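You operate a simulated robot arm through the tools that you are given. There is no shell and no other tool.

Carry out the task below with a simulated robot arm. There is one attempt and no reset: what you move stays moved.

TASK
Slacken the white line, then pin the sheet car as the card says.
Fine: ease it on the winch to the SLACK bar and shut the clutch; lift the pin, slide the car to that hole, push the pin down.
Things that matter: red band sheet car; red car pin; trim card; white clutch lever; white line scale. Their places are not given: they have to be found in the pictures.

Only the result counts: the job must be done as asked and must still hold three seconds after the hand-in. Knocking over, shifting, dropping, spilling or breaking anything else fails it. Flat cloth is picked up by pressing the open fingertips on it (5 to 10 N) and closing them slowly along it; thin cloth reads only 2 to 8 mm in the jaws.

THE ROBOT
A 7-joint arm with a two-finger parallel gripper, fixed in place. Base frame: the origin is on the floor under the middle of its stand, x ahead of it, y to its left, z up. Units: m, degrees, N and s.
It reaches about 1.247 m from its shoulder. Its first joint turns from -132.0 to 132.0 degrees. Payload 3.91 kg.
Tool frame: the origin (TCP) lies between the finger pads and is the grasp point; the fingertips stand 0.03 m ahead of it; z points along the fingers, y is the line along which they close. The gripper opens to 0.11 m. The fingers are 0.02 m wide and 0.01 m thick; the gripper's body (0.048 by 0.112 m) begins 0.055 m behind the TCP.
Orientation is told as [roll, pitch, yaw] about the base's x, y, z axes, in that order, counted from this pose: with the fingers straight down and closing along the base's y, the tool's x points along the base's -x, its y along +y and its z along -z.

THE INTERFACE
- The arm moves only by the tool play_rows. Its argument "moves" is a list of rows, each an object (a shift or turn left out is 0, a gripper value left out holds the last) with "jaw": the opening, from 0 (shut) to 1 (fully open); "offset": the shift along the tool's x, y, z in m, a list of three; "angular": the turn, a rotation vector about the tool's x, y, z in rad, a list of three. In form: [{"jaw": jaw, "offset": [dx, dy, dz], "angular": [rx, ry, rz]}, ...]. A call has 1 to 20 rows; each row shifts and turns the commanded pose from where the row before left it, along the tool's axes as they then stand. Rows are played at 5 a second. More than 0.05 m and 8.6 degrees between two rows, or a gripper value outside its range, and nothing of the call is played. Where a pose cannot be reached the arm comes as near as it can. A force on the tool above 60 N (or 10 N above the force at the start of the call, whichever is more), or a blocked arm, ends the call early, and 0.2 s more pass. Each finger travels about 0.108 m/s and halts on what it meets, pressing with about 43 N; the grip force reading is that of the motor and also rises with nothing between the fingers. The clock runs only during rows and for 0.2 s after the last one: add rows that do not move to give the fingers time. The reply holds the time, the measured pose of the TCP, the force on the tool along the base axes, the opening and the grip force, in the units named above and with some noise, with the torque about the TCP (base axes, N m) and any sound that the robot's microphone picked up.
- Cameras (640 x 400 px; columns grow to the right, rows downward): "scene" is fixed at [0.0507, -0.4986, 1.2567]; the picture's right is [0.49, -0.87, 0.00], its down [-0.40, -0.22, -0.89] and it looks along [0.77, 0.44, -0.46] (base axes); focal length 314 px, centre (320, 200). "wrist" rides on the gripper at [0.072, 0.017, -0.103] in the tool frame; the picture's right is [-0.23, 0.97, 0.00], its down [-0.76, -0.18, -0.62] and it looks along [-0.61, -0.14, 0.78] (tool axes); focal length 222 px, centre (320, 200).
- get_image(camera): a new picture of that camera. No time passes.
- probe_pixels(camera, pixels): there is no depth. For up to 12 entries [column, row, z] of the newest picture of that camera ("zoom" is the newest enlarged one), the place [x, y] in the base frame at which the ray of that pixel passes the height z, good to about 0.003 m. No time passes.
- enlarge(camera, box): a new picture of the part [left, top, right, bottom] of that camera's present view, enlarged. No time passes.
- hand_in(): hands the job in; it is judged then, once.

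Leave the gripper open and the arm clear of the work at the hand-in unless told otherwise.

The tools are called as a command line: name --argument value ..., lists and objects as JSON in quotes. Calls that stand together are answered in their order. play_rows: Moves the arm, as the interface text tells. Its arguments: {"type":"object","properties":{"moves":{"type":"array","items":{"type":"object","properties":{"jaw":{"type":"number"},"offset":{"type":"array","items":{"type":"number"}},"angular":{"type":"array","items":{"type":"number"}}}}}},"required":["moves"]} The other tools are called the same way: get_image (camera) takes a picture; probe_pixels (camera, pixels) gives the place at which the rays of pixels pass given heights; enlarge (camera, box) takes an enlarged picture of a part of a camera's view; hand_in () hands the job in.

At the start:

```text
time_s: 0.0
eef_pos: [0.6309, -0.1489, 0.9313]
ee_rot: [0.0, 0.0, 0.0]
ft_force: [0.0, -0.3, 0.7]
torque: [0.02, -0.02, 0.0]
grip_width: 0.11
grasp_force: 0.1
```

scene: 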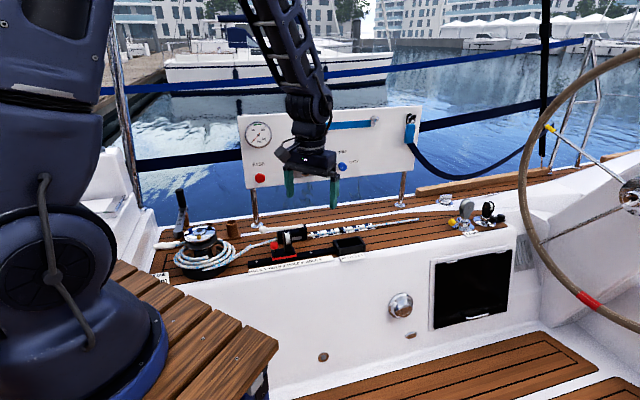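
wrist: 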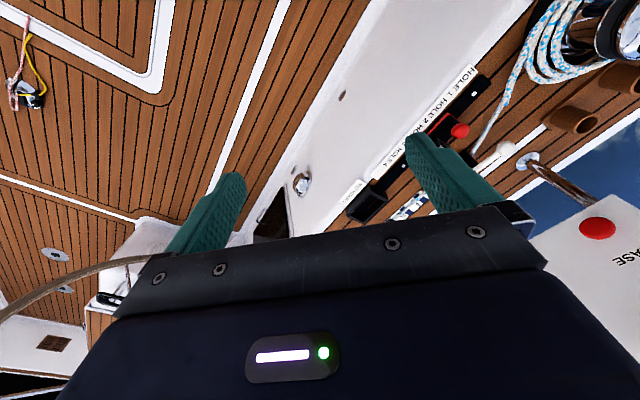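

I see a sailboat cockpit: a winch at about (200,245), a track with a red car at about (285,250), a panel with a gauge and red/blue buttons at (330,150). I'll enlarge several parts of the scene view first.

enlarge --camera "scene" --box '[150, 180, 310, 280]'

enlarge --camera "scene" --box '[240, 200, 400, 300]'

enlarge --camera "scene" --box '[230, 100, 430, 225]'

enlarge --camera "scene" --box '[400, 160, 560, 260]'

enlarge --camera "wrist" --box '[320, 40, 640, 240]'

```text
4.00 times, centred on (230, 230) of scene
```

zoom: 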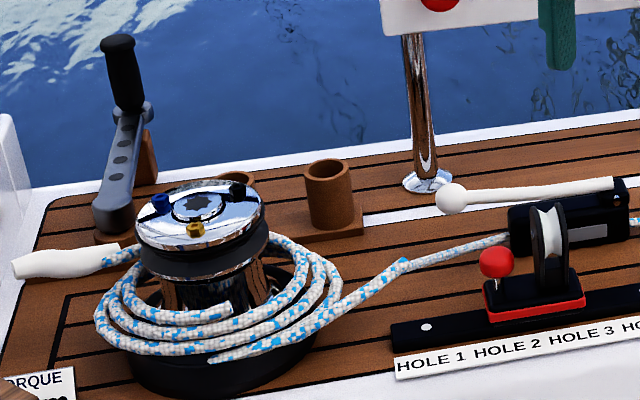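

```text
4.00 times, centred on (320, 250) of scene
```

zoom: 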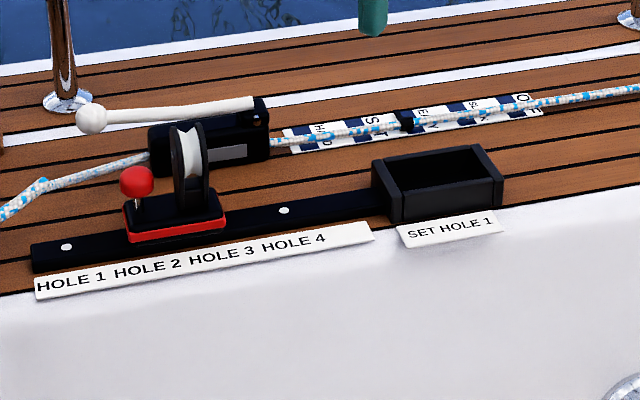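

```text
3.20 times, centred on (330, 162) of scene
```

zoom: 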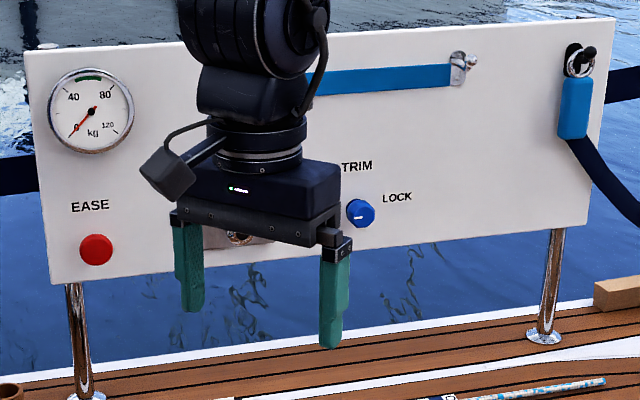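

```text
4.00 times, centred on (480, 210) of scene
```

zoom: 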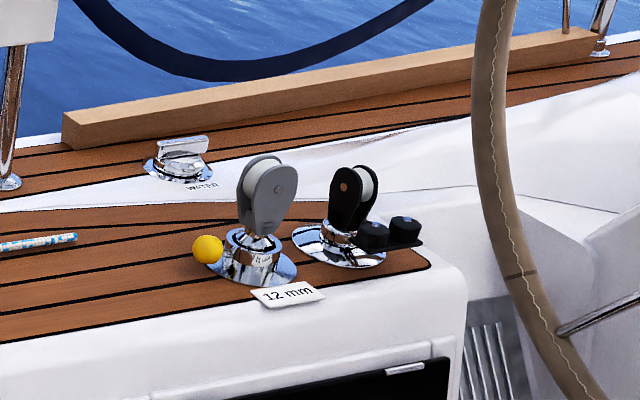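

```text
2.00 times, centred on (480, 140) of wrist
```

zoom: 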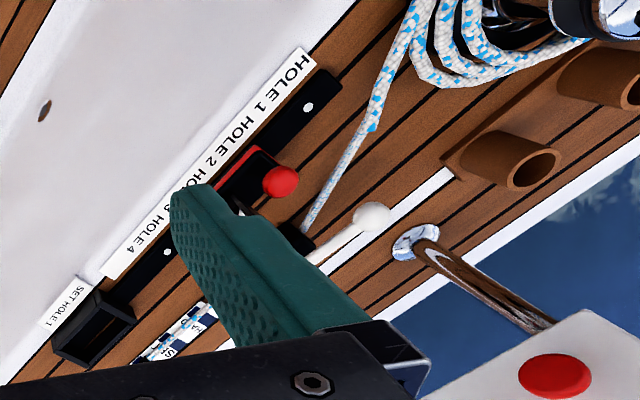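

The card by the box reads "SET HOLE 1". Now I look closer at the scale, the clutch, the winch and the cards.

enlarge --camera "scene" --box '[300, 215, 380, 265]'

enlarge --camera "scene" --box '[150, 240, 230, 290]'

enlarge --camera "scene" --box '[255, 215, 319, 255]'

enlarge --camera "scene" --box '[170, 210, 250, 260]'

enlarge --camera "wrist" --box '[340, 160, 440, 222]'

```text
8.00 times, centred on (340, 240) of scene
```

zoom: 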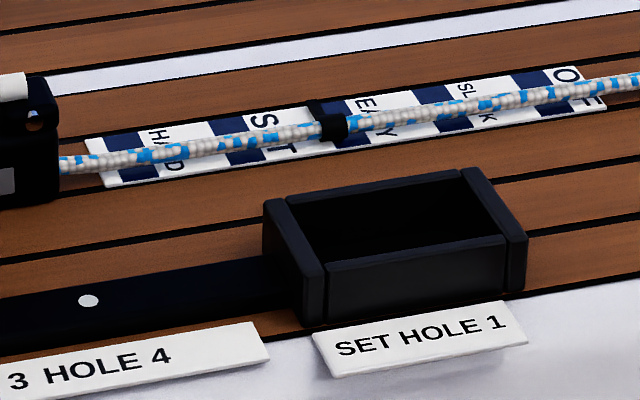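

```text
8.00 times, centred on (190, 265) of scene
```

zoom: 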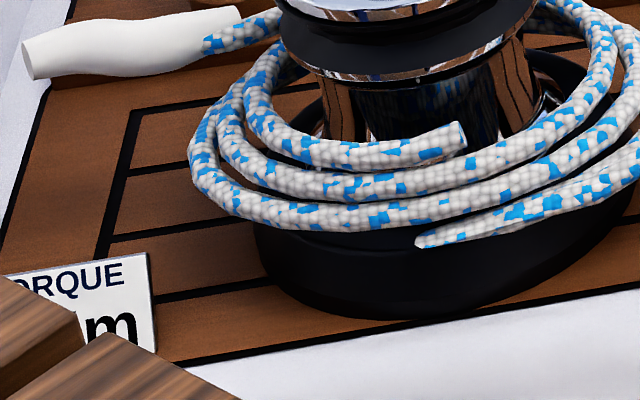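

```text
10.00 times, centred on (287, 235) of scene
```

zoom: 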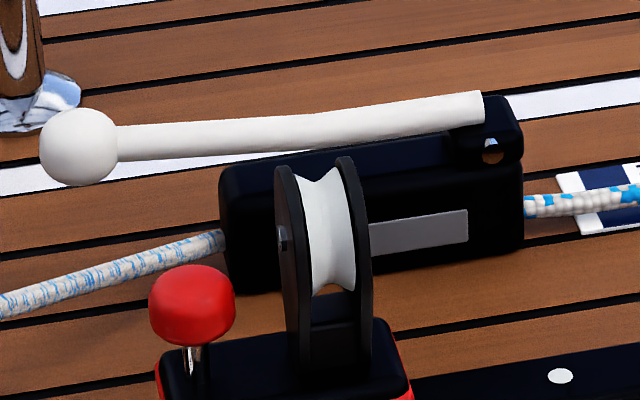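

```text
8.00 times, centred on (210, 235) of scene
```

zoom: 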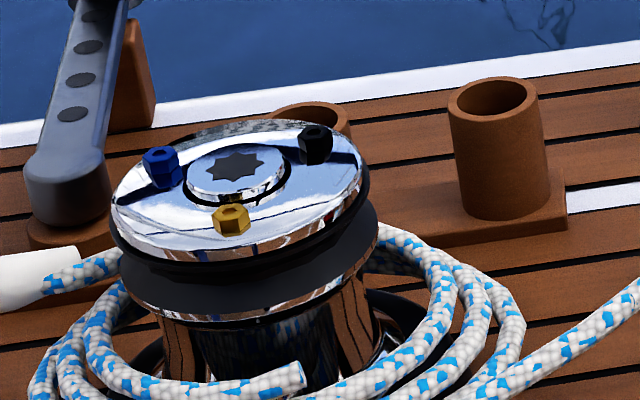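

```text
6.40 times, centred on (390, 191) of wrist
```

zoom: 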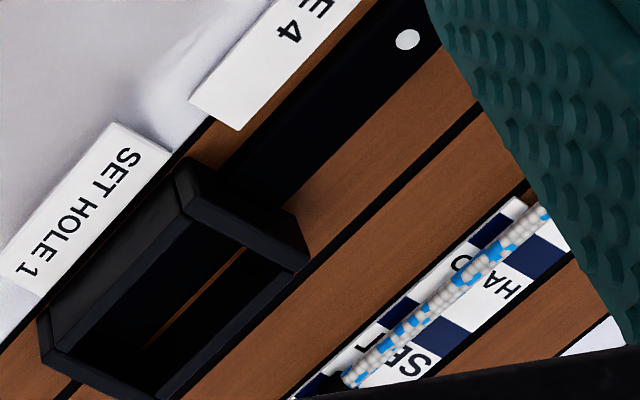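

The scale reads HARD / SET / EASY / SLACK / OFF with dark-blue bars, and the line's black mark sits around (341,231). I'll triangulate heights using both cameras: red pin knob scene (274.2,245.5) / wrist (460,130), lever ball scene (262.5,229.5) / wrist (505,149).

probe_pixels --camera "scene" --pixels '[[274.2, 245.5, 0.5], [274.2, 245.5, 0.6], [274.2, 245.5, 0.7], [274.2, 245.5, 0.8], [262.5, 229.5, 0.5], [262.5, 229.5, 0.6], [262.5, 229.5, 0.7], [262.5, 229.5, 0.8], [311, 252.5, 0.5], [311, 252.5, 0.6], [311, 252.5, 0.7], [256.5, 262, 0.6]]'

probe_pixels --camera "wrist" --pixels '[[460, 130, 0.5], [460, 130, 0.6], [460, 130, 0.7], [460, 130, 0.8], [505, 149, 0.5], [505, 149, 0.6], [505, 149, 0.7], [505, 149, 0.8], [403.5, 166, 0.5], [403.5, 166, 0.6], [403.5, 166, 0.7], [474, 93.5, 0.6]]'

```text
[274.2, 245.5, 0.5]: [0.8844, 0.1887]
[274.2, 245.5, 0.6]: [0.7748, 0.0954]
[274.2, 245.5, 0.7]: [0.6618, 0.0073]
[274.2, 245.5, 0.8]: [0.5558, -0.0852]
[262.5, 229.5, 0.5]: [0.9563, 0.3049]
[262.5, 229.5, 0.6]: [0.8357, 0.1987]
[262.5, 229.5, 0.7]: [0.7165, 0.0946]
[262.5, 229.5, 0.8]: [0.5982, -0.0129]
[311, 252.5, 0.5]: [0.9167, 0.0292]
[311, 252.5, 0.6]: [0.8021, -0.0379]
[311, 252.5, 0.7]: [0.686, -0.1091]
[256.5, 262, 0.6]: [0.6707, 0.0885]
```

```text
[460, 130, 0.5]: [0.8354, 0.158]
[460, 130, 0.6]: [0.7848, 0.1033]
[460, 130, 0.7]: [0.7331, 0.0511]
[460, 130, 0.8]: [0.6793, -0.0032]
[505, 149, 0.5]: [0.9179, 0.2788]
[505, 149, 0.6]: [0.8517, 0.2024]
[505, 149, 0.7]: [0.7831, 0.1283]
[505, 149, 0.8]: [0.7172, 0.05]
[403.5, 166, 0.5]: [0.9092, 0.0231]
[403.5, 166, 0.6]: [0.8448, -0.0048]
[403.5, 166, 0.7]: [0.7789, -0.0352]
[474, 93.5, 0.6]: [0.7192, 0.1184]
```

Knob triangulates to about (0.797, 0.114, 0.58), ball about (0.862, 0.22, 0.58), track top at z≈0.507. Next I probe the panel's red button, track holes and scale for places.

probe_pixels --camera "scene" --pixels '[[260, 178, 0.7], [260, 178, 0.75], [260, 178, 0.8], [256.5, 262, 0.507], [311, 252.5, 0.507], [255, 221, 0.5], [342, 231, 0.52], [311, 235, 0.505], [375, 224, 0.505], [200, 230, 0.6], [200, 230, 0.65], [200, 230, 0.7]]'

probe_pixels --camera "wrist" --pixels '[[597, 228, 0.7], [597, 228, 0.75], [597, 228, 0.8], [474, 93.5, 0.507], [403.5, 166, 0.507], [527, 161, 0.5]]'

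get_image --camera "wrist"

```text
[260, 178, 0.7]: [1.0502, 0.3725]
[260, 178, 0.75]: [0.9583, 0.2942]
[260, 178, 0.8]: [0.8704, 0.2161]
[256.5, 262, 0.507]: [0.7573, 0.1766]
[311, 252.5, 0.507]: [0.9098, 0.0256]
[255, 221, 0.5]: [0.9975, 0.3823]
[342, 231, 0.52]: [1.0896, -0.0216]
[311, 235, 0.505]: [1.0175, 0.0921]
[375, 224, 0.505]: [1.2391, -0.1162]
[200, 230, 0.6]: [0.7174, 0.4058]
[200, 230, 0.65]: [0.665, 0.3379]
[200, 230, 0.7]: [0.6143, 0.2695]
```

```text
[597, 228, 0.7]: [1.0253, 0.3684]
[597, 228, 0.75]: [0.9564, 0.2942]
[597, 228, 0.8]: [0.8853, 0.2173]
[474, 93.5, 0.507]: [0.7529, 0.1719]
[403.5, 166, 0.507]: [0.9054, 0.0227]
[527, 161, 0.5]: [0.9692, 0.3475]
```

```text
taken
```

wrist: 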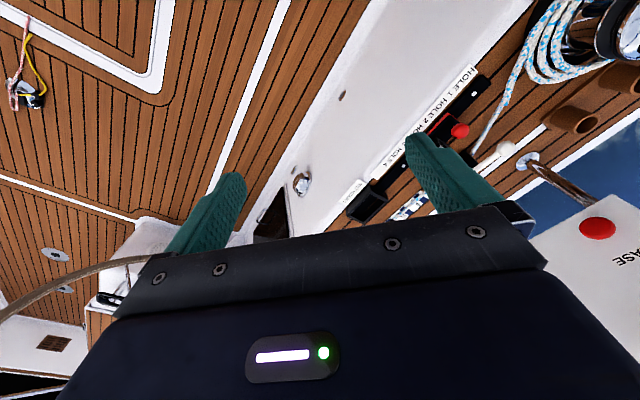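

Boat axes are about 45° to the base: track runs along u≈(0.71,-0.71). I'll raise and move the arm left/back for a better wrist view of the winch, clutch and scale: 6 rows of +y 5 cm with slight back.

play_rows --moves '[{"jaw": 1, "offset": [0.02, 0.04, 0]}, {"offset": [0.02, 0.04, 0]}, {"offset": [0.02, 0.04, 0]}, {"offset": [0.02, 0.04, 0]}, {"offset": [0.02, 0.04, 0]}, {"offset": [0.02, 0.04, 0]}, {"offset": [0.0, 0.04, 0]}, {"offset": [0.0, 0.0, 0]}]'

get_image --camera "wrist"

get_image --camera "scene"

```text
time_s: 1.8
eef_pos: [0.5112, 0.1372, 0.9345]
ee_rot: [0.0, 0.0, 0.0]
ft_force: [-0.2, -0.6, -0.3]
torque: [0.03, 0.01, -0.01]
grip_width: 0.1099
grasp_force: 0.0
```

```text
taken
```

wrist: 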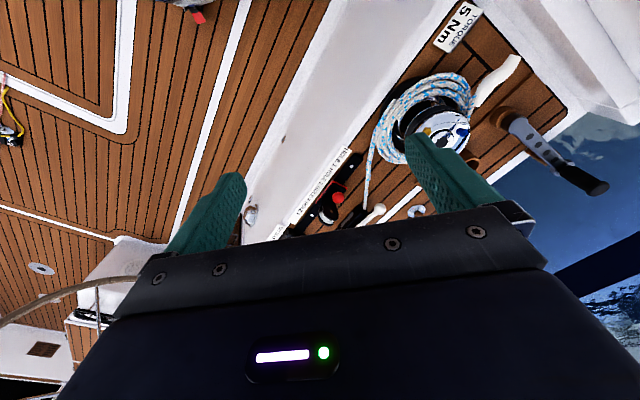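

```text
taken
```

scene: 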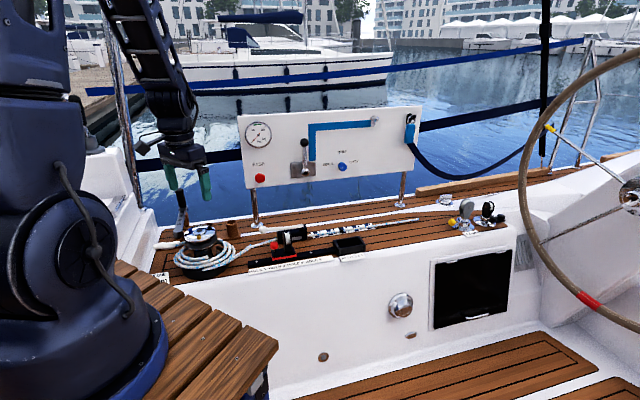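

Now the panel is clear. I enlarge it to read the controls, and the scale again.

enlarge --camera "scene" --box '[235, 105, 335, 190]'

enlarge --camera "scene" --box '[280, 130, 380, 192]'

enlarge --camera "wrist" --box '[320, 60, 520, 220]'

enlarge --camera "scene" --box '[305, 215, 385, 250]'

```text
4.71 times, centred on (285, 148) of scene
```

zoom: 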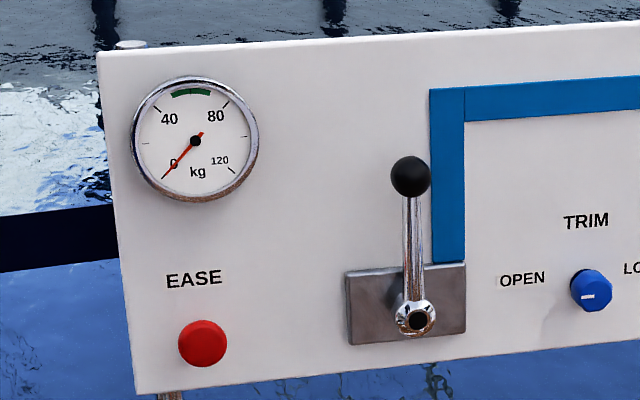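

```text
6.40 times, centred on (330, 161) of scene
```

zoom: 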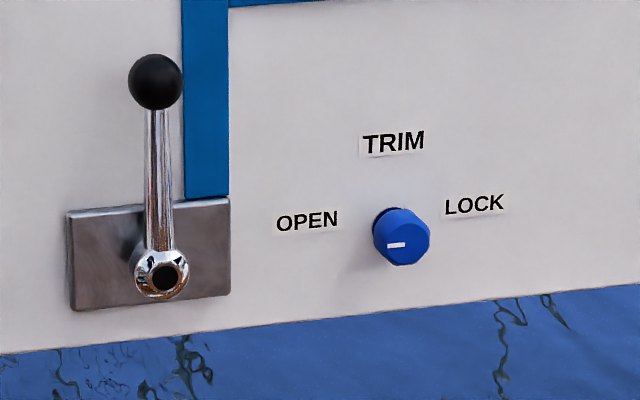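

```text
2.50 times, centred on (420, 140) of wrist
```

zoom: 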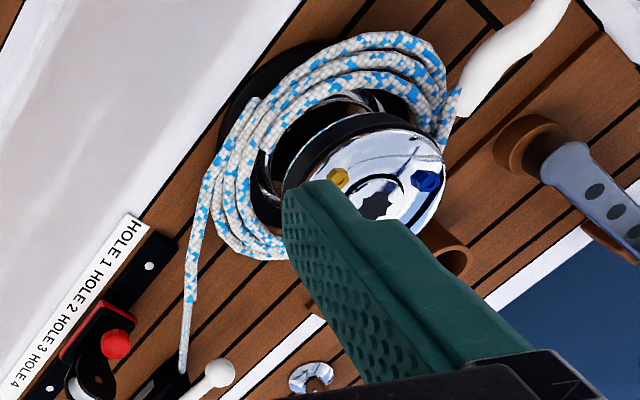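

```text
8.00 times, centred on (345, 232) of scene
```

zoom: 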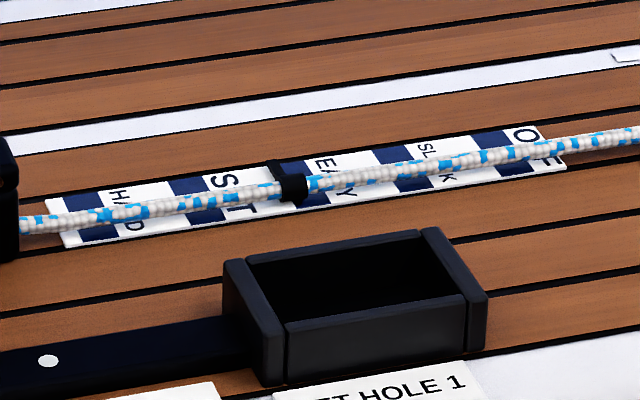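

The panel has a pump lever, TRIM OPEN/LOCK knob and EASE button, which are not part of the winch. I want exact geometry for the clutch: probe ball, lever pivot (zoom pixel → scene (304,229)), body base corners.

probe_pixels --camera "scene" --pixels '[[262.7, 229.7, 0.58], [303.5, 225.5, 0.54], [303.5, 225.5, 0.56], [303.5, 225.5, 0.58], [303.5, 225.5, 0.6], [304, 230, 0.54], [304, 230, 0.56], [307, 239.5, 0.5], [278, 244, 0.5], [278, 231, 0.54], [278, 231, 0.55]]'

get_image --camera "wrist"

```text
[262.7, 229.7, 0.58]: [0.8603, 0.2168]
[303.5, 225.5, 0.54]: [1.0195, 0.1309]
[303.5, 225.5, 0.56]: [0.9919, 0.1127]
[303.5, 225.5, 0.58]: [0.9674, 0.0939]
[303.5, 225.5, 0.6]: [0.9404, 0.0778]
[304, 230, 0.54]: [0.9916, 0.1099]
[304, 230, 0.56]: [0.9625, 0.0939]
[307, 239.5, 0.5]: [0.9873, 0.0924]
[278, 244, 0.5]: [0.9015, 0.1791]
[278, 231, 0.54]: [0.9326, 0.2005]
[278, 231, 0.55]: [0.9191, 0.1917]
```

```text
taken
```

wrist: 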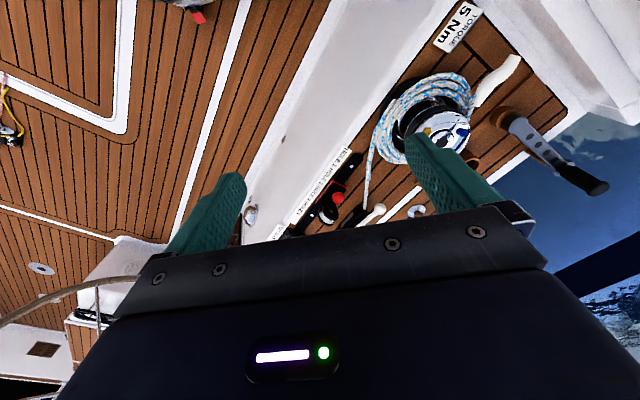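

The clutch lever lies nearly flat along its body with the ball toward the winch and the pivot at the far end, which looks shut now. I triangulate the winch handle grip top (scene (179.5,190.5), wrist (603,187)) and winch top to stay clear of them.

probe_pixels --camera "scene" --pixels '[[179.5, 190.5, 0.65], [179.5, 190.5, 0.7], [179.5, 190.5, 0.75], [179.5, 190.5, 0.8], [200, 229.5, 0.6], [200, 229.5, 0.63], [200, 229.5, 0.66]]'

probe_pixels --camera "wrist" --pixels '[[603, 187, 0.65], [603, 187, 0.7], [603, 187, 0.75], [603, 187, 0.8], [471, 141, 0.6], [471, 141, 0.63], [471, 141, 0.66]]'

```text
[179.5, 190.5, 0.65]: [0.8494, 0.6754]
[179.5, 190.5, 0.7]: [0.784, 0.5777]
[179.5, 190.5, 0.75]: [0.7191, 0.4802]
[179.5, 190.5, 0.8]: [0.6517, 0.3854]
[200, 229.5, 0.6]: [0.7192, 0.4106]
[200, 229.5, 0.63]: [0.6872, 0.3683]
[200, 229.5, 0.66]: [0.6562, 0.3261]
```

```text
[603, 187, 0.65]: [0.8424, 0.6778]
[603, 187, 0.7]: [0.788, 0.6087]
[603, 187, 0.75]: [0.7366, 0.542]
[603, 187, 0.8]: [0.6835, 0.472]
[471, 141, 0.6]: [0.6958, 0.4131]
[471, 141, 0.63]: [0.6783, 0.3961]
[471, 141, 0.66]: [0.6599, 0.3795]
```

Handle grip tip about (0.835,0.66,0.66); winch top about (0.71,0.40,0.60). I move the hand to about (0.70,0.36,0.87) for a look down on the winch.

play_rows --moves '[{"jaw": 1, "offset": [-0.03, 0.035, 0.01]}, {"offset": [-0.03, 0.035, 0.01]}, {"offset": [-0.03, 0.035, 0.01]}, {"offset": [-0.03, 0.035, 0.01]}, {"offset": [-0.03, 0.035, 0.01]}, {"offset": [-0.03, 0.035, 0.01]}, {"offset": [0.0, 0.0, 0]}]'

get_image --camera "wrist"

enlarge --camera "wrist" --box '[180, 0, 440, 200]'

```text
time_s: 3.4
eef_pos: [0.6939, 0.3457, 0.8702]
ee_rot: [0.0, 0.0, 0.0]
ft_force: [0.1, 0.5, 0.5]
torque: [0.03, 0.0, -0.01]
grip_width: 0.1101
grasp_force: 0.1
```

```text
taken
```

wrist: 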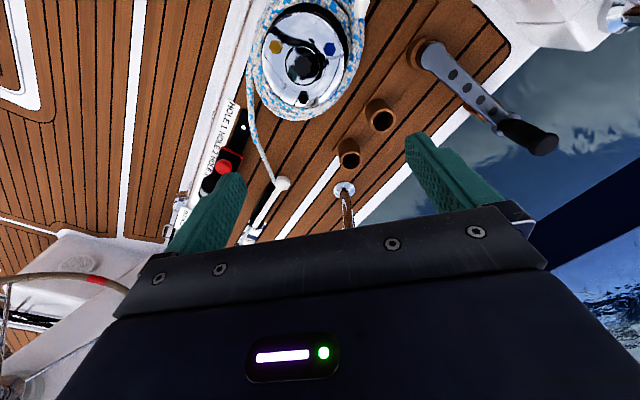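

```text
2.00 times, centred on (310, 100) of wrist
```

zoom: 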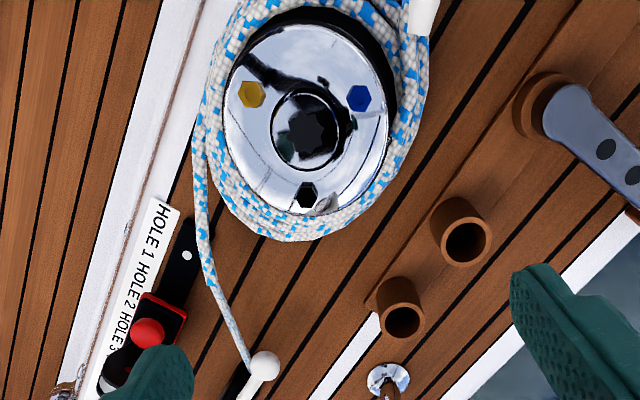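

Top view is good: winch disc with star socket at (303,60) and three coloured hex bolts. I measure disc size and the handle's hub position.

probe_pixels --camera "wrist" --pixels '[[292.5, 50, 0.6], [376, 50, 0.6], [263, 60, 0.6], [333, 105, 0.6], [305, 63, 0.6], [440, 52, 0.52], [440, 52, 0.56], [440, 52, 0.6], [543, 142, 0.64], [543, 142, 0.66], [410, 115, 0.55], [382, 160, 0.55]]'

probe_pixels --camera "scene" --pixels '[[178.7, 233.7, 0.52], [178.7, 233.7, 0.56], [178.7, 233.7, 0.6], [179.5, 190.5, 0.66], [179.5, 190.5, 0.64]]'

enlarge --camera "wrist" --box '[240, 0, 380, 100]'

enlarge --camera "wrist" --box '[380, 0, 580, 180]'

```text
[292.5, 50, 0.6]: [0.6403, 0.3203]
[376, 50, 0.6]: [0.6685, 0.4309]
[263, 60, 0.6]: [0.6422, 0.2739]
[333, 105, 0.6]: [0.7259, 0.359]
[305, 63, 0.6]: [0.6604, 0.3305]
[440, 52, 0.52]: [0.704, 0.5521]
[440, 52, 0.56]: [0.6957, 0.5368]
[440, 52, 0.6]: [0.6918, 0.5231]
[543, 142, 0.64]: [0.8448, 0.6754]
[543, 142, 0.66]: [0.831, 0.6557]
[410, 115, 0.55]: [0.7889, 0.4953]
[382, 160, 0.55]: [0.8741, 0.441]
```

```text
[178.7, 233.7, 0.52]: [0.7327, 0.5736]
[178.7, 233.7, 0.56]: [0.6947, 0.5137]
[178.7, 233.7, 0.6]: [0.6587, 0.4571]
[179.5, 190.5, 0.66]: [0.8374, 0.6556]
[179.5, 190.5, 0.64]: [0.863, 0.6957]
```

```text
4.00 times, centred on (310, 50) of wrist
```

zoom: 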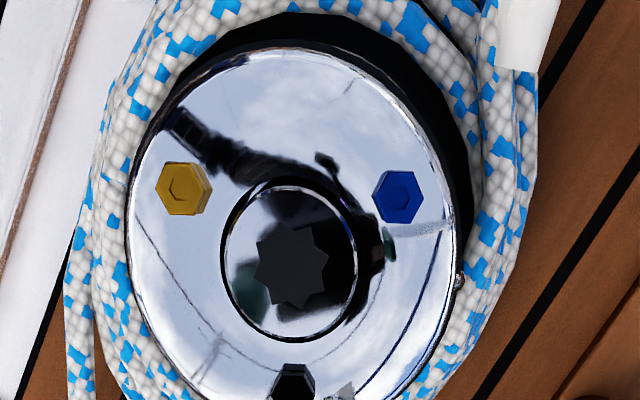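

```text
2.22 times, centred on (480, 90) of wrist
```

zoom: 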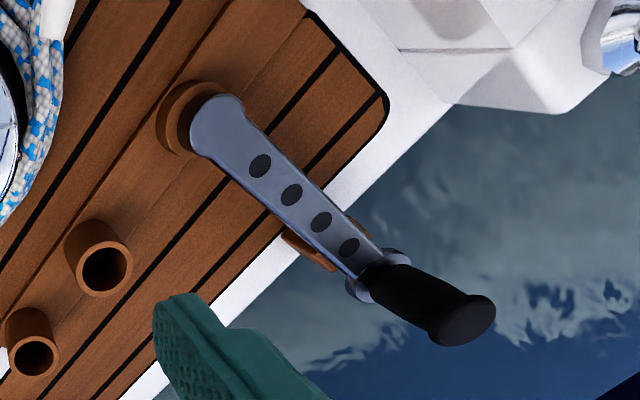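

I triangulate the winch socket centre more carefully: scene (199.8,230.4), wrist (313,65.5), plus disc edge points.

probe_pixels --camera "wrist" --pixels '[[313, 65.5, 0.6], [313, 65.5, 0.62], [313, 65.5, 0.64], [313, 65.5, 0.66], [313, 65.5, 0.68], [272, 48, 0.64], [354, 65, 0.64], [440, 52, 0.54]]'

probe_pixels --camera "scene" --pixels '[[199.8, 230.4, 0.6], [199.8, 230.4, 0.62], [199.8, 230.4, 0.64], [199.8, 230.4, 0.66], [184, 234, 0.64], [215.5, 231.5, 0.64]]'

```text
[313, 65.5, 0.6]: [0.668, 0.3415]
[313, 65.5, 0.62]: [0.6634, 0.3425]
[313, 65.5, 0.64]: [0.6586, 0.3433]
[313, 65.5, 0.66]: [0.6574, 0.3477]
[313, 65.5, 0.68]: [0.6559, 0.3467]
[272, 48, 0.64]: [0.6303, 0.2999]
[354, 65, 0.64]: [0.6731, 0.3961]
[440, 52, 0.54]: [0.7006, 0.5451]
```

```text
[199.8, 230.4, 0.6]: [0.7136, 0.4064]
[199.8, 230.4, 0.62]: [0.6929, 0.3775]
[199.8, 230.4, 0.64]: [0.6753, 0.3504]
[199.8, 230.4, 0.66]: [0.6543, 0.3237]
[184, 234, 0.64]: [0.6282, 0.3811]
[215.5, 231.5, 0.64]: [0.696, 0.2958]
```

Winch axis at about (0.663,0.344), top z≈0.647, disc about 0.107 m wide. I now move to about (0.85,0.10,0.72) for a close view of the clutch, car and scale.

play_rows --moves '[{"jaw": 1, "offset": [-0.022, -0.035, 0.0]}, {"offset": [-0.022, -0.035, 0.02]}, {"offset": [-0.022, -0.035, 0.02]}, {"offset": [-0.022, -0.035, 0.02]}, {"offset": [-0.022, -0.035, 0.02]}, {"offset": [-0.022, -0.035, 0.02]}, {"offset": [-0.022, -0.035, 0.02]}, {"offset": [0, 0, 0.02]}, {"offset": [0, 0, 0]}]'

get_image --camera "wrist"

get_image --camera "scene"

```text
time_s: 5.4
eef_pos: [0.8458, 0.0985, 0.7315]
ee_rot: [0.0, 0.1, 0.0]
ft_force: [0.6, 0.2, 0.2]
torque: [0.03, -0.02, 0.01]
grip_width: 0.11
grasp_force: 0.1
```

```text
taken
```

wrist: 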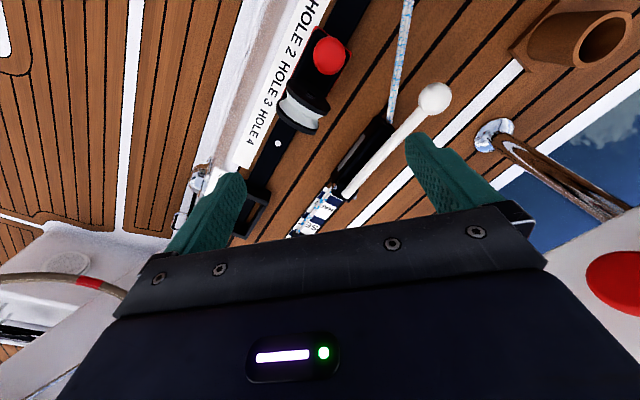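

```text
taken
```

scene: 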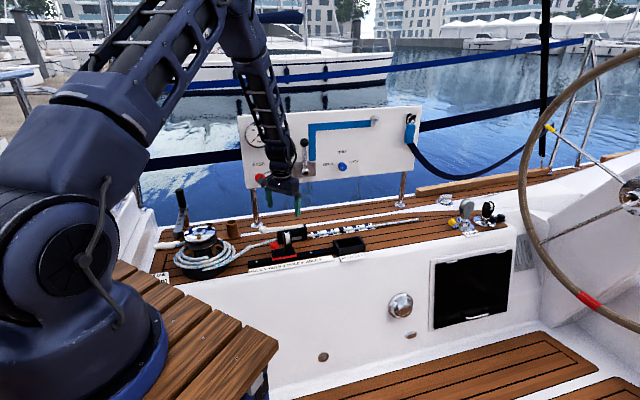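

enlarge --camera "wrist" --box '[230, 60, 470, 240]'

enlarge --camera "wrist" --box '[270, 150, 400, 240]'

enlarge --camera "wrist" --box '[240, 0, 400, 160]'

```text
2.22 times, centred on (350, 150) of wrist
```

zoom: 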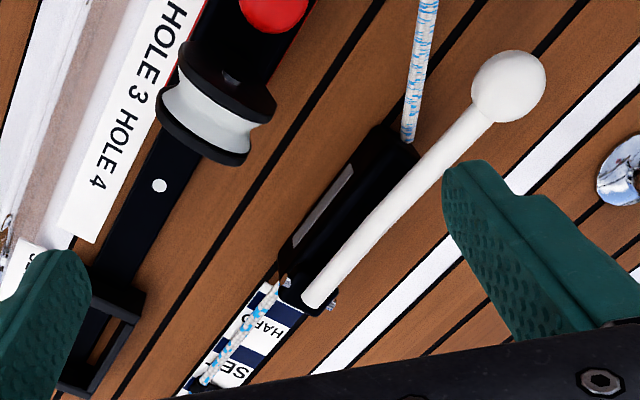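

```text
4.44 times, centred on (335, 195) of wrist
```

zoom: 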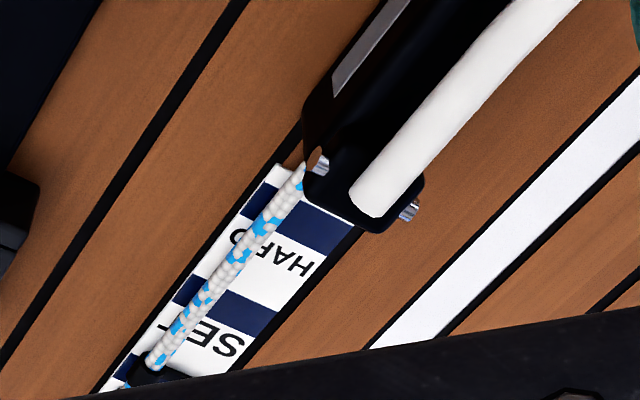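

```text
2.50 times, centred on (320, 80) of wrist
```

zoom: 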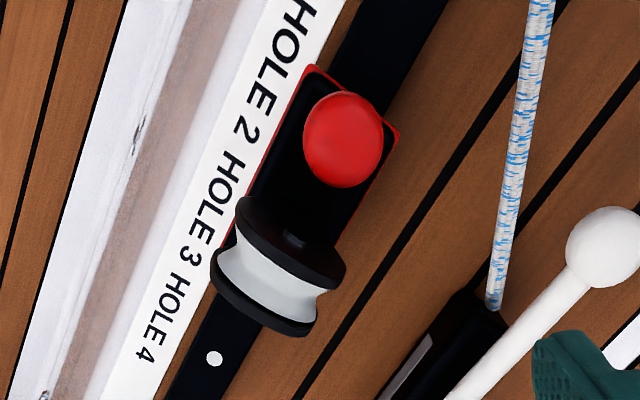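

The lever is flat on the clutch body with its cross pin at the far (+u) end. Scale order is bar, HARD, bar, SET, … I rotate the tool by 45° so its y lies along v (outboard), then move along +u to view the scale square-on.

play_rows --moves '[{"jaw": 1, "angular": [0, 0, 0.131]}, {"angular": [0, 0, 0.131]}, {"angular": [0, 0, 0.131]}, {"angular": [0, 0, 0.131]}, {"angular": [0, 0, 0.131]}, {"angular": [0, 0, 0.13]}, {"offset": [-0.03, 0.008, 0]}, {"offset": [-0.03, 0.008, 0]}, {"offset": [-0.03, 0.008, 0]}, {"offset": [-0.03, 0.008, 0]}, {"offset": [0, 0, 0]}]'

get_image --camera "wrist"

enlarge --camera "wrist" --box '[220, 80, 440, 220]'

```text
time_s: 7.8
eef_pos: [0.9532, 0.0361, 0.7309]
ee_rot: [0.0, 0.0, -44.9]
ft_force: [-0.6, -0.1, 0.3]
torque: [-0.03, 0.02, -0.01]
grip_width: 0.1101
grasp_force: 0.0
```

```text
taken
```

wrist: 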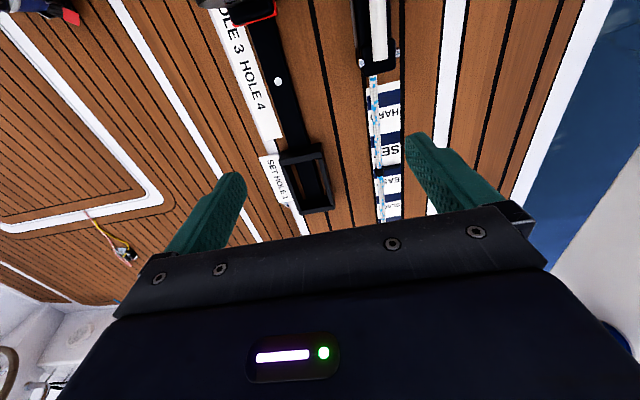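

```text
2.86 times, centred on (330, 150) of wrist
```

zoom: 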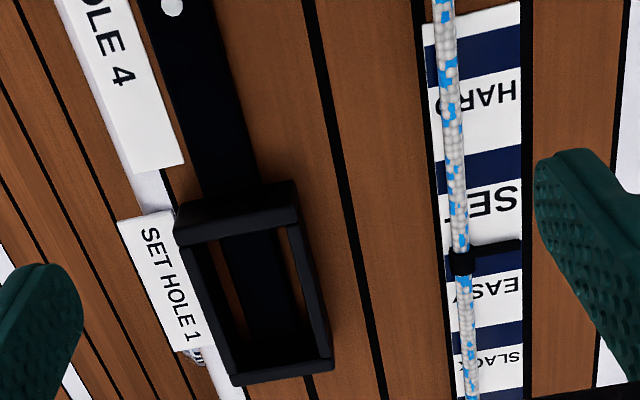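

Each label sits right after its own bar (bar on the clutch side of the text), so the SLACK bar is the fourth bar. The black mark pointer is at the near edge of the EASY bar. I enlarge more and measure bar positions.

enlarge --camera "wrist" --box '[350, 70, 430, 220]'

enlarge --camera "wrist" --box '[340, 0, 420, 80]'

```text
2.67 times, centred on (390, 145) of wrist
```

zoom: 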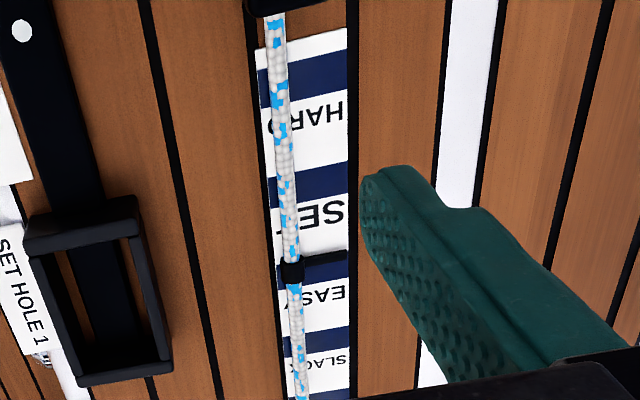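

```text
5.00 times, centred on (380, 40) of wrist
```

zoom: 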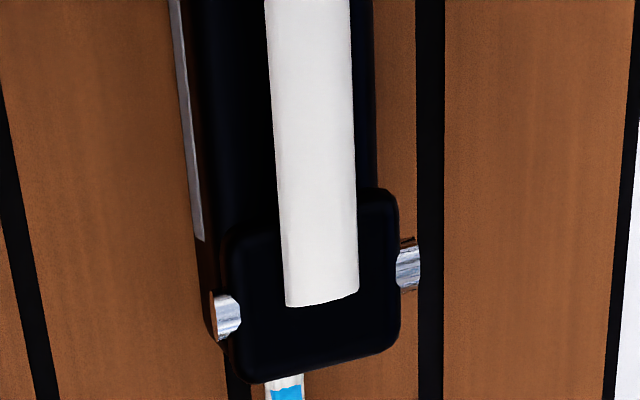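

I probe the bar edges in the wrist image (column ~394) at deck height 0.503, and the mark pointer at (392,166).

probe_pixels --camera "wrist" --pixels '[[394, 92, 0.503], [394, 107.5, 0.503], [394, 134, 0.503], [394, 146.5, 0.503], [394, 164, 0.503], [394, 175.5, 0.503], [394, 193.7, 0.503], [394, 202.5, 0.503], [394, 215.5, 0.503], [392, 166, 0.51], [380, 171, 0.52], [377, 35, 0.56]]'

probe_pixels --camera "scene" --pixels '[[341.5, 231.3, 0.515], [341.5, 231.3, 0.52], [340, 227.5, 0.505]]'

```text
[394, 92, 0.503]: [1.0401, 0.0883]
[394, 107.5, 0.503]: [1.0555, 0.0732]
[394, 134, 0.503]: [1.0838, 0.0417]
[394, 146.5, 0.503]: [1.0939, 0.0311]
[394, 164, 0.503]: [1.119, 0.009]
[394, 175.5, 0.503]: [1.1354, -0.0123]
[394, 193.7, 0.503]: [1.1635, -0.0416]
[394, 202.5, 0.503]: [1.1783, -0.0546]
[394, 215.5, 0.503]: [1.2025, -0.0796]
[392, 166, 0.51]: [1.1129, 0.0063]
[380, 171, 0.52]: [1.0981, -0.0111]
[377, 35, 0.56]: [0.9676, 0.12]
```

```text
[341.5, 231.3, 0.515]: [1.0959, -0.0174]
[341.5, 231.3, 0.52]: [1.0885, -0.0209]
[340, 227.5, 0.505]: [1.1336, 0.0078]
```

Bars are 60 mm apart: SET bar ≈u 0.742, EASY ≈0.802, SLACK ≈0.862; the mark is near u≈0.784. I now go back along −u to hover above the lever's ball for a closer look at it.

play_rows --moves '[{"jaw": 0.7, "offset": [0.038, 0.0, 0]}, {"offset": [0.038, 0.01, 0]}, {"offset": [0.038, 0.01, 0]}, {"offset": [0.038, 0.02, 0]}, {"offset": [0.038, 0.02, 0]}, {"offset": [0, 0, 0]}]'

get_image --camera "wrist"

get_image --camera "scene"

```text
time_s: 9.2
eef_pos: [0.8604, 0.2105, 0.7328]
ee_rot: [-0.1, 0.0, -45.0]
ft_force: [-0.2, -0.3, 0.4]
torque: [0.02, -0.03, -0.02]
grip_width: 0.077
grasp_force: 0.0
```

```text
taken
```

wrist: 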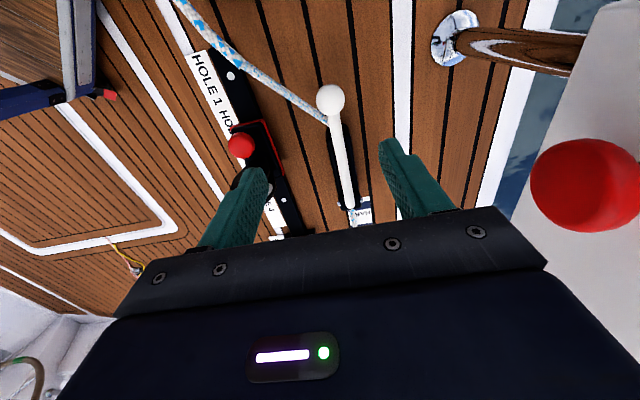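

```text
taken
```

scene: 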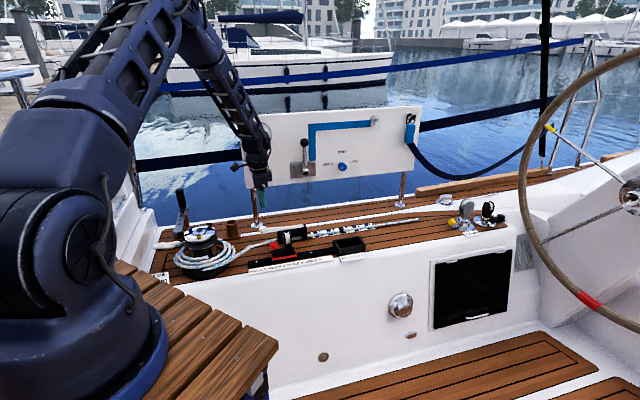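

The ball shows at wrist (330,100), the pin knob at (240,146). I probe these to refine positions.

probe_pixels --camera "wrist" --pixels '[[330, 100, 0.56], [330, 100, 0.57], [330, 100, 0.58], [349, 206, 0.55], [349, 206, 0.56], [240, 146, 0.57], [240, 146, 0.58], [231, 76, 0.507], [300, 97, 0.53], [585, 185, 0.75], [280, 197, 0.507]]'

probe_pixels --camera "scene" --pixels '[[262.7, 229.7, 0.56], [262.7, 229.7, 0.57], [262.7, 229.7, 0.58], [274.2, 245.5, 0.57], [274.2, 245.5, 0.58]]'

enlarge --camera "wrist" --box '[180, 40, 420, 240]'

```text
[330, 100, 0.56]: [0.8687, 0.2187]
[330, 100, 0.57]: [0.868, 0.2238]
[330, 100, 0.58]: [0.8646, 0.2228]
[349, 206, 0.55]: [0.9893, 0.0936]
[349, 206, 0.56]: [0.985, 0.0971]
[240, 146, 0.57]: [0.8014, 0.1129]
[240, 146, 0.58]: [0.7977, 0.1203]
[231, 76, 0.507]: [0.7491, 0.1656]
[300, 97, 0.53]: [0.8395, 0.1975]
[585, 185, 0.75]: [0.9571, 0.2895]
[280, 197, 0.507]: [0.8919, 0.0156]
```

```text
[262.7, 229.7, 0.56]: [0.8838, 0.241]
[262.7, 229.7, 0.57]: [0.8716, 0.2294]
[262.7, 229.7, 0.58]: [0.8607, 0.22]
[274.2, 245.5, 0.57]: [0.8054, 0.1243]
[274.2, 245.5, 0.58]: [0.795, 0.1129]
```

```text
2.00 times, centred on (300, 140) of wrist
```

zoom: 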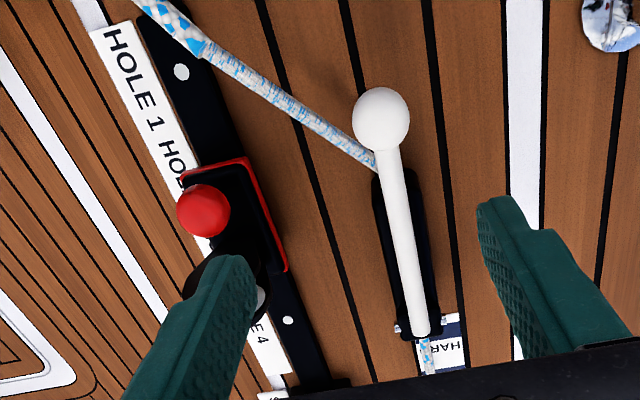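

Ball centre ≈ (0.866, 0.2245, 0.575), rope runs 4 cm inboard of it, so there is room for fingers. I descend around the ball with jaws half open (TCP to z≈0.592), closing afterwards.

play_rows --moves '[{"jaw": 0.5, "offset": [0.006, 0.014, 0]}, {"offset": [0, 0, 0.04]}, {"offset": [0, 0, 0.04]}, {"offset": [0, 0, 0.03]}, {"offset": [0, 0, 0.02]}, {"offset": [0, 0, 0]}]'

get_image --camera "wrist"

enlarge --camera "scene" --box '[220, 150, 320, 250]'

```text
time_s: 10.6
eef_pos: [0.8681, 0.2251, 0.6008]
ee_rot: [-0.1, 0.1, -44.9]
ft_force: [0.8, 0.6, 0.8]
torque: [0.03, -0.04, 0.0]
grip_width: 0.0548
grasp_force: 0.1
```

```text
taken
```

wrist: 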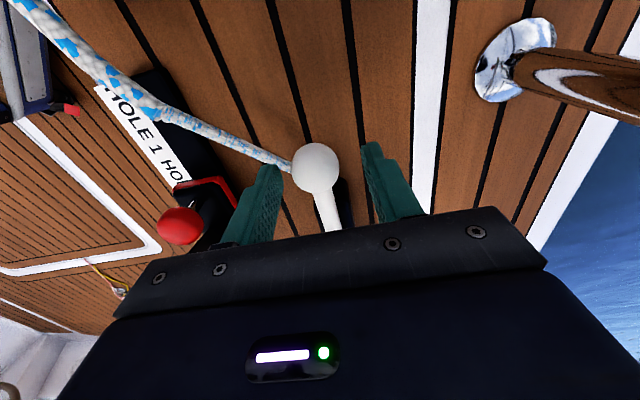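

```text
4.00 times, centred on (270, 200) of scene
```

zoom: 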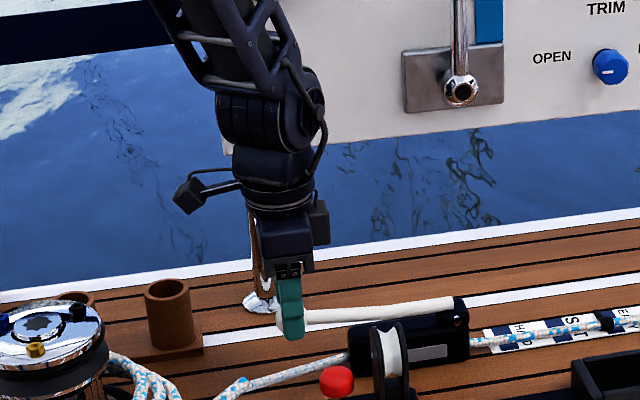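

The ball is centred within 3 mm between the fingers. I shift 3 mm, go down 10 mm and close gently on the ball.

play_rows --moves '[{"jaw": 0.5, "offset": [0, -0.003, 0.01]}, {"jaw": 0.4}, {"jaw": 0.3}, {"jaw": 0.22}, {"jaw": 0.2}, {"jaw": 0.2}]'

get_image --camera "wrist"

enlarge --camera "scene" --box '[300, 210, 390, 260]'

```text
time_s: 12.0
eef_pos: [0.865, 0.2229, 0.5908]
ee_rot: [-0.1, 0.0, -44.9]
ft_force: [0.1, -1.3, -0.9]
torque: [0.07, 0.07, -0.02]
grip_width: 0.0308
grasp_force: 44.6
```

```text
taken
```

wrist: 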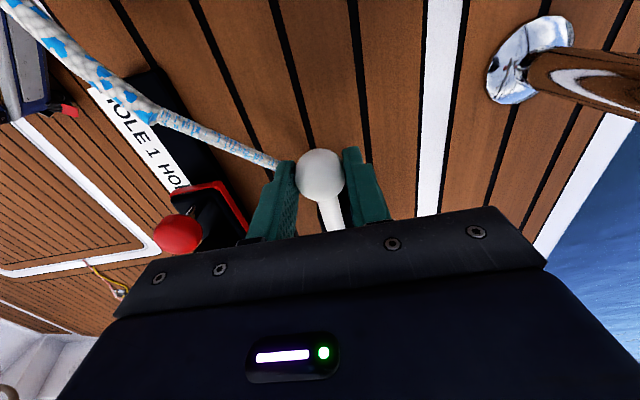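

```text
7.11 times, centred on (345, 235) of scene
```

zoom: 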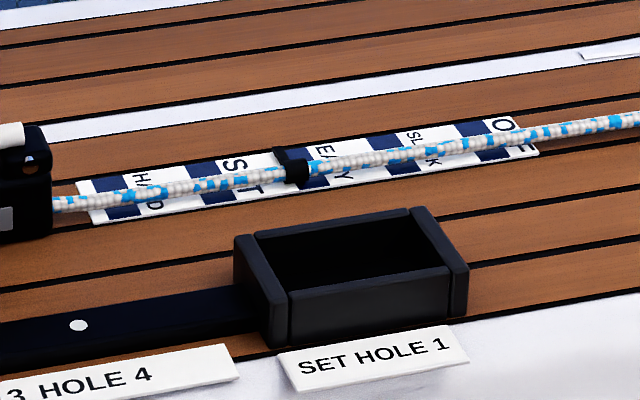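

Ball gripped (31 mm). The mark is still at the start of the EASY bar. I raise the ball only 15 mm and check the mark and forces.

play_rows --moves '[{"jaw": 0.2, "offset": [-0.002, 0, -0.008]}, {"offset": [-0.002, 0, -0.008]}, {"offset": [0, 0, 0]}]'

enlarge --camera "scene" --box '[300, 210, 390, 260]'

enlarge --camera "scene" --box '[240, 200, 340, 260]'

```text
time_s: 12.8
eef_pos: [0.8687, 0.2211, 0.6051]
ee_rot: [0.0, 0.1, -45.0]
ft_force: [-0.4, 12.5, -6.6]
torque: [1.0, 0.86, 0.05]
grip_width: 0.0309
grasp_force: 44.9
```

```text
7.11 times, centred on (345, 235) of scene
```

zoom: 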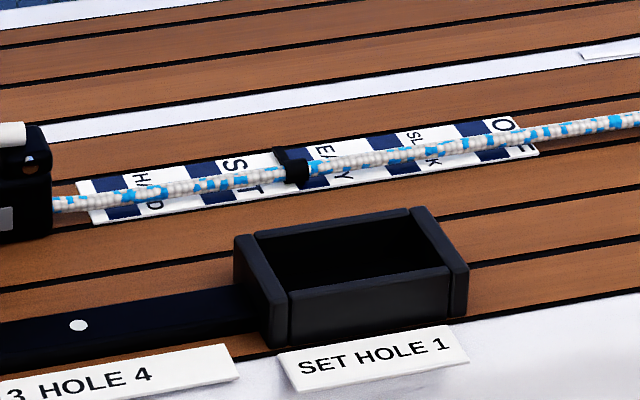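

```text
6.40 times, centred on (290, 230) of scene
```

zoom: 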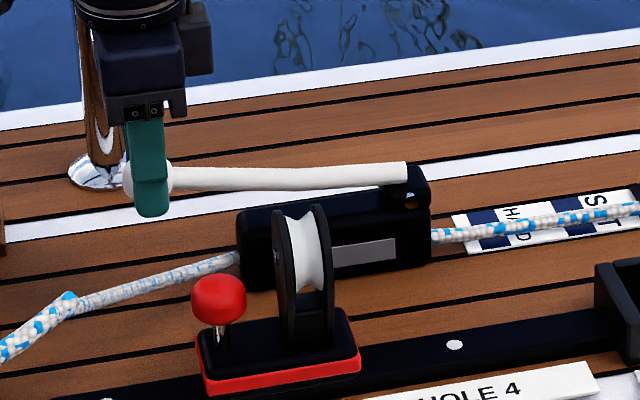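

The lever lifts with little force and the mark has not moved. Before raising further I check where the panel's pump lever sits: scene pixels hub (304,170), black knob (305,142).

probe_pixels --camera "scene" --pixels '[[306, 171, 0.7], [306, 171, 0.75], [306, 171, 0.8], [305, 142, 0.8], [305, 142, 0.85], [305, 142, 0.9], [342, 167, 0.7], [342, 167, 0.75], [250, 188, 0.7]]'

get_image --camera "wrist"

```text
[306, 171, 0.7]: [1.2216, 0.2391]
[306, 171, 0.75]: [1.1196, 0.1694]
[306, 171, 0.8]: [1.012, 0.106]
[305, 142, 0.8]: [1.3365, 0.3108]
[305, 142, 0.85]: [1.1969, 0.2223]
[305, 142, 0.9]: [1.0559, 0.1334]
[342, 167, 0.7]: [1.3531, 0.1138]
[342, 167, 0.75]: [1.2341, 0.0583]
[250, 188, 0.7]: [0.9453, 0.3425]
```

```text
taken
```

wrist: 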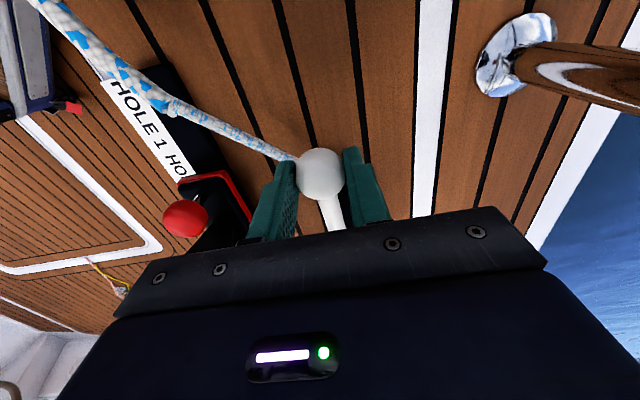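

Pump lever on the panel is at u≈0.66, z 0.77–0.89, well away for now. I raise the lever along its arc to about 20° and check the mark.

play_rows --moves '[{"jaw": 0.2, "offset": [-0.002, 0.001, -0.012]}, {"offset": [-0.003, 0, -0.011]}]'

enlarge --camera "scene" --box '[300, 210, 390, 260]'

```text
time_s: 13.4
eef_pos: [0.8727, 0.2153, 0.6289]
ee_rot: [0.0, 0.0, -45.0]
ft_force: [-8.8, -0.3, -6.2]
torque: [0.74, 0.95, -0.04]
grip_width: 0.031
grasp_force: 44.8
```

```text
7.11 times, centred on (345, 235) of scene
```

zoom: 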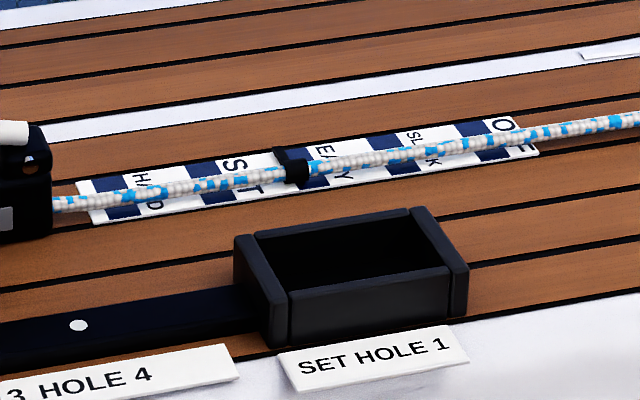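

No change at the mark; forces are small. I continue to about 30°, then 40°.

play_rows --moves '[{"jaw": 0.2, "offset": [-0.004, -0.0005, -0.013]}, {"offset": [-0.006, 0, -0.013]}]'

enlarge --camera "scene" --box '[300, 210, 390, 260]'

```text
time_s: 14.0
eef_pos: [0.8797, 0.2095, 0.6529]
ee_rot: [-0.1, 0.0, -45.0]
ft_force: [-8.5, -9.1, -8.5]
torque: [0.59, 0.89, -0.03]
grip_width: 0.031
grasp_force: 45.4
```

```text
7.11 times, centred on (345, 235) of scene
```

zoom: 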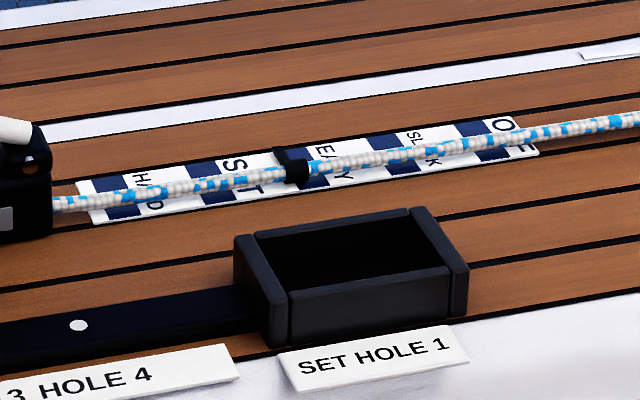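

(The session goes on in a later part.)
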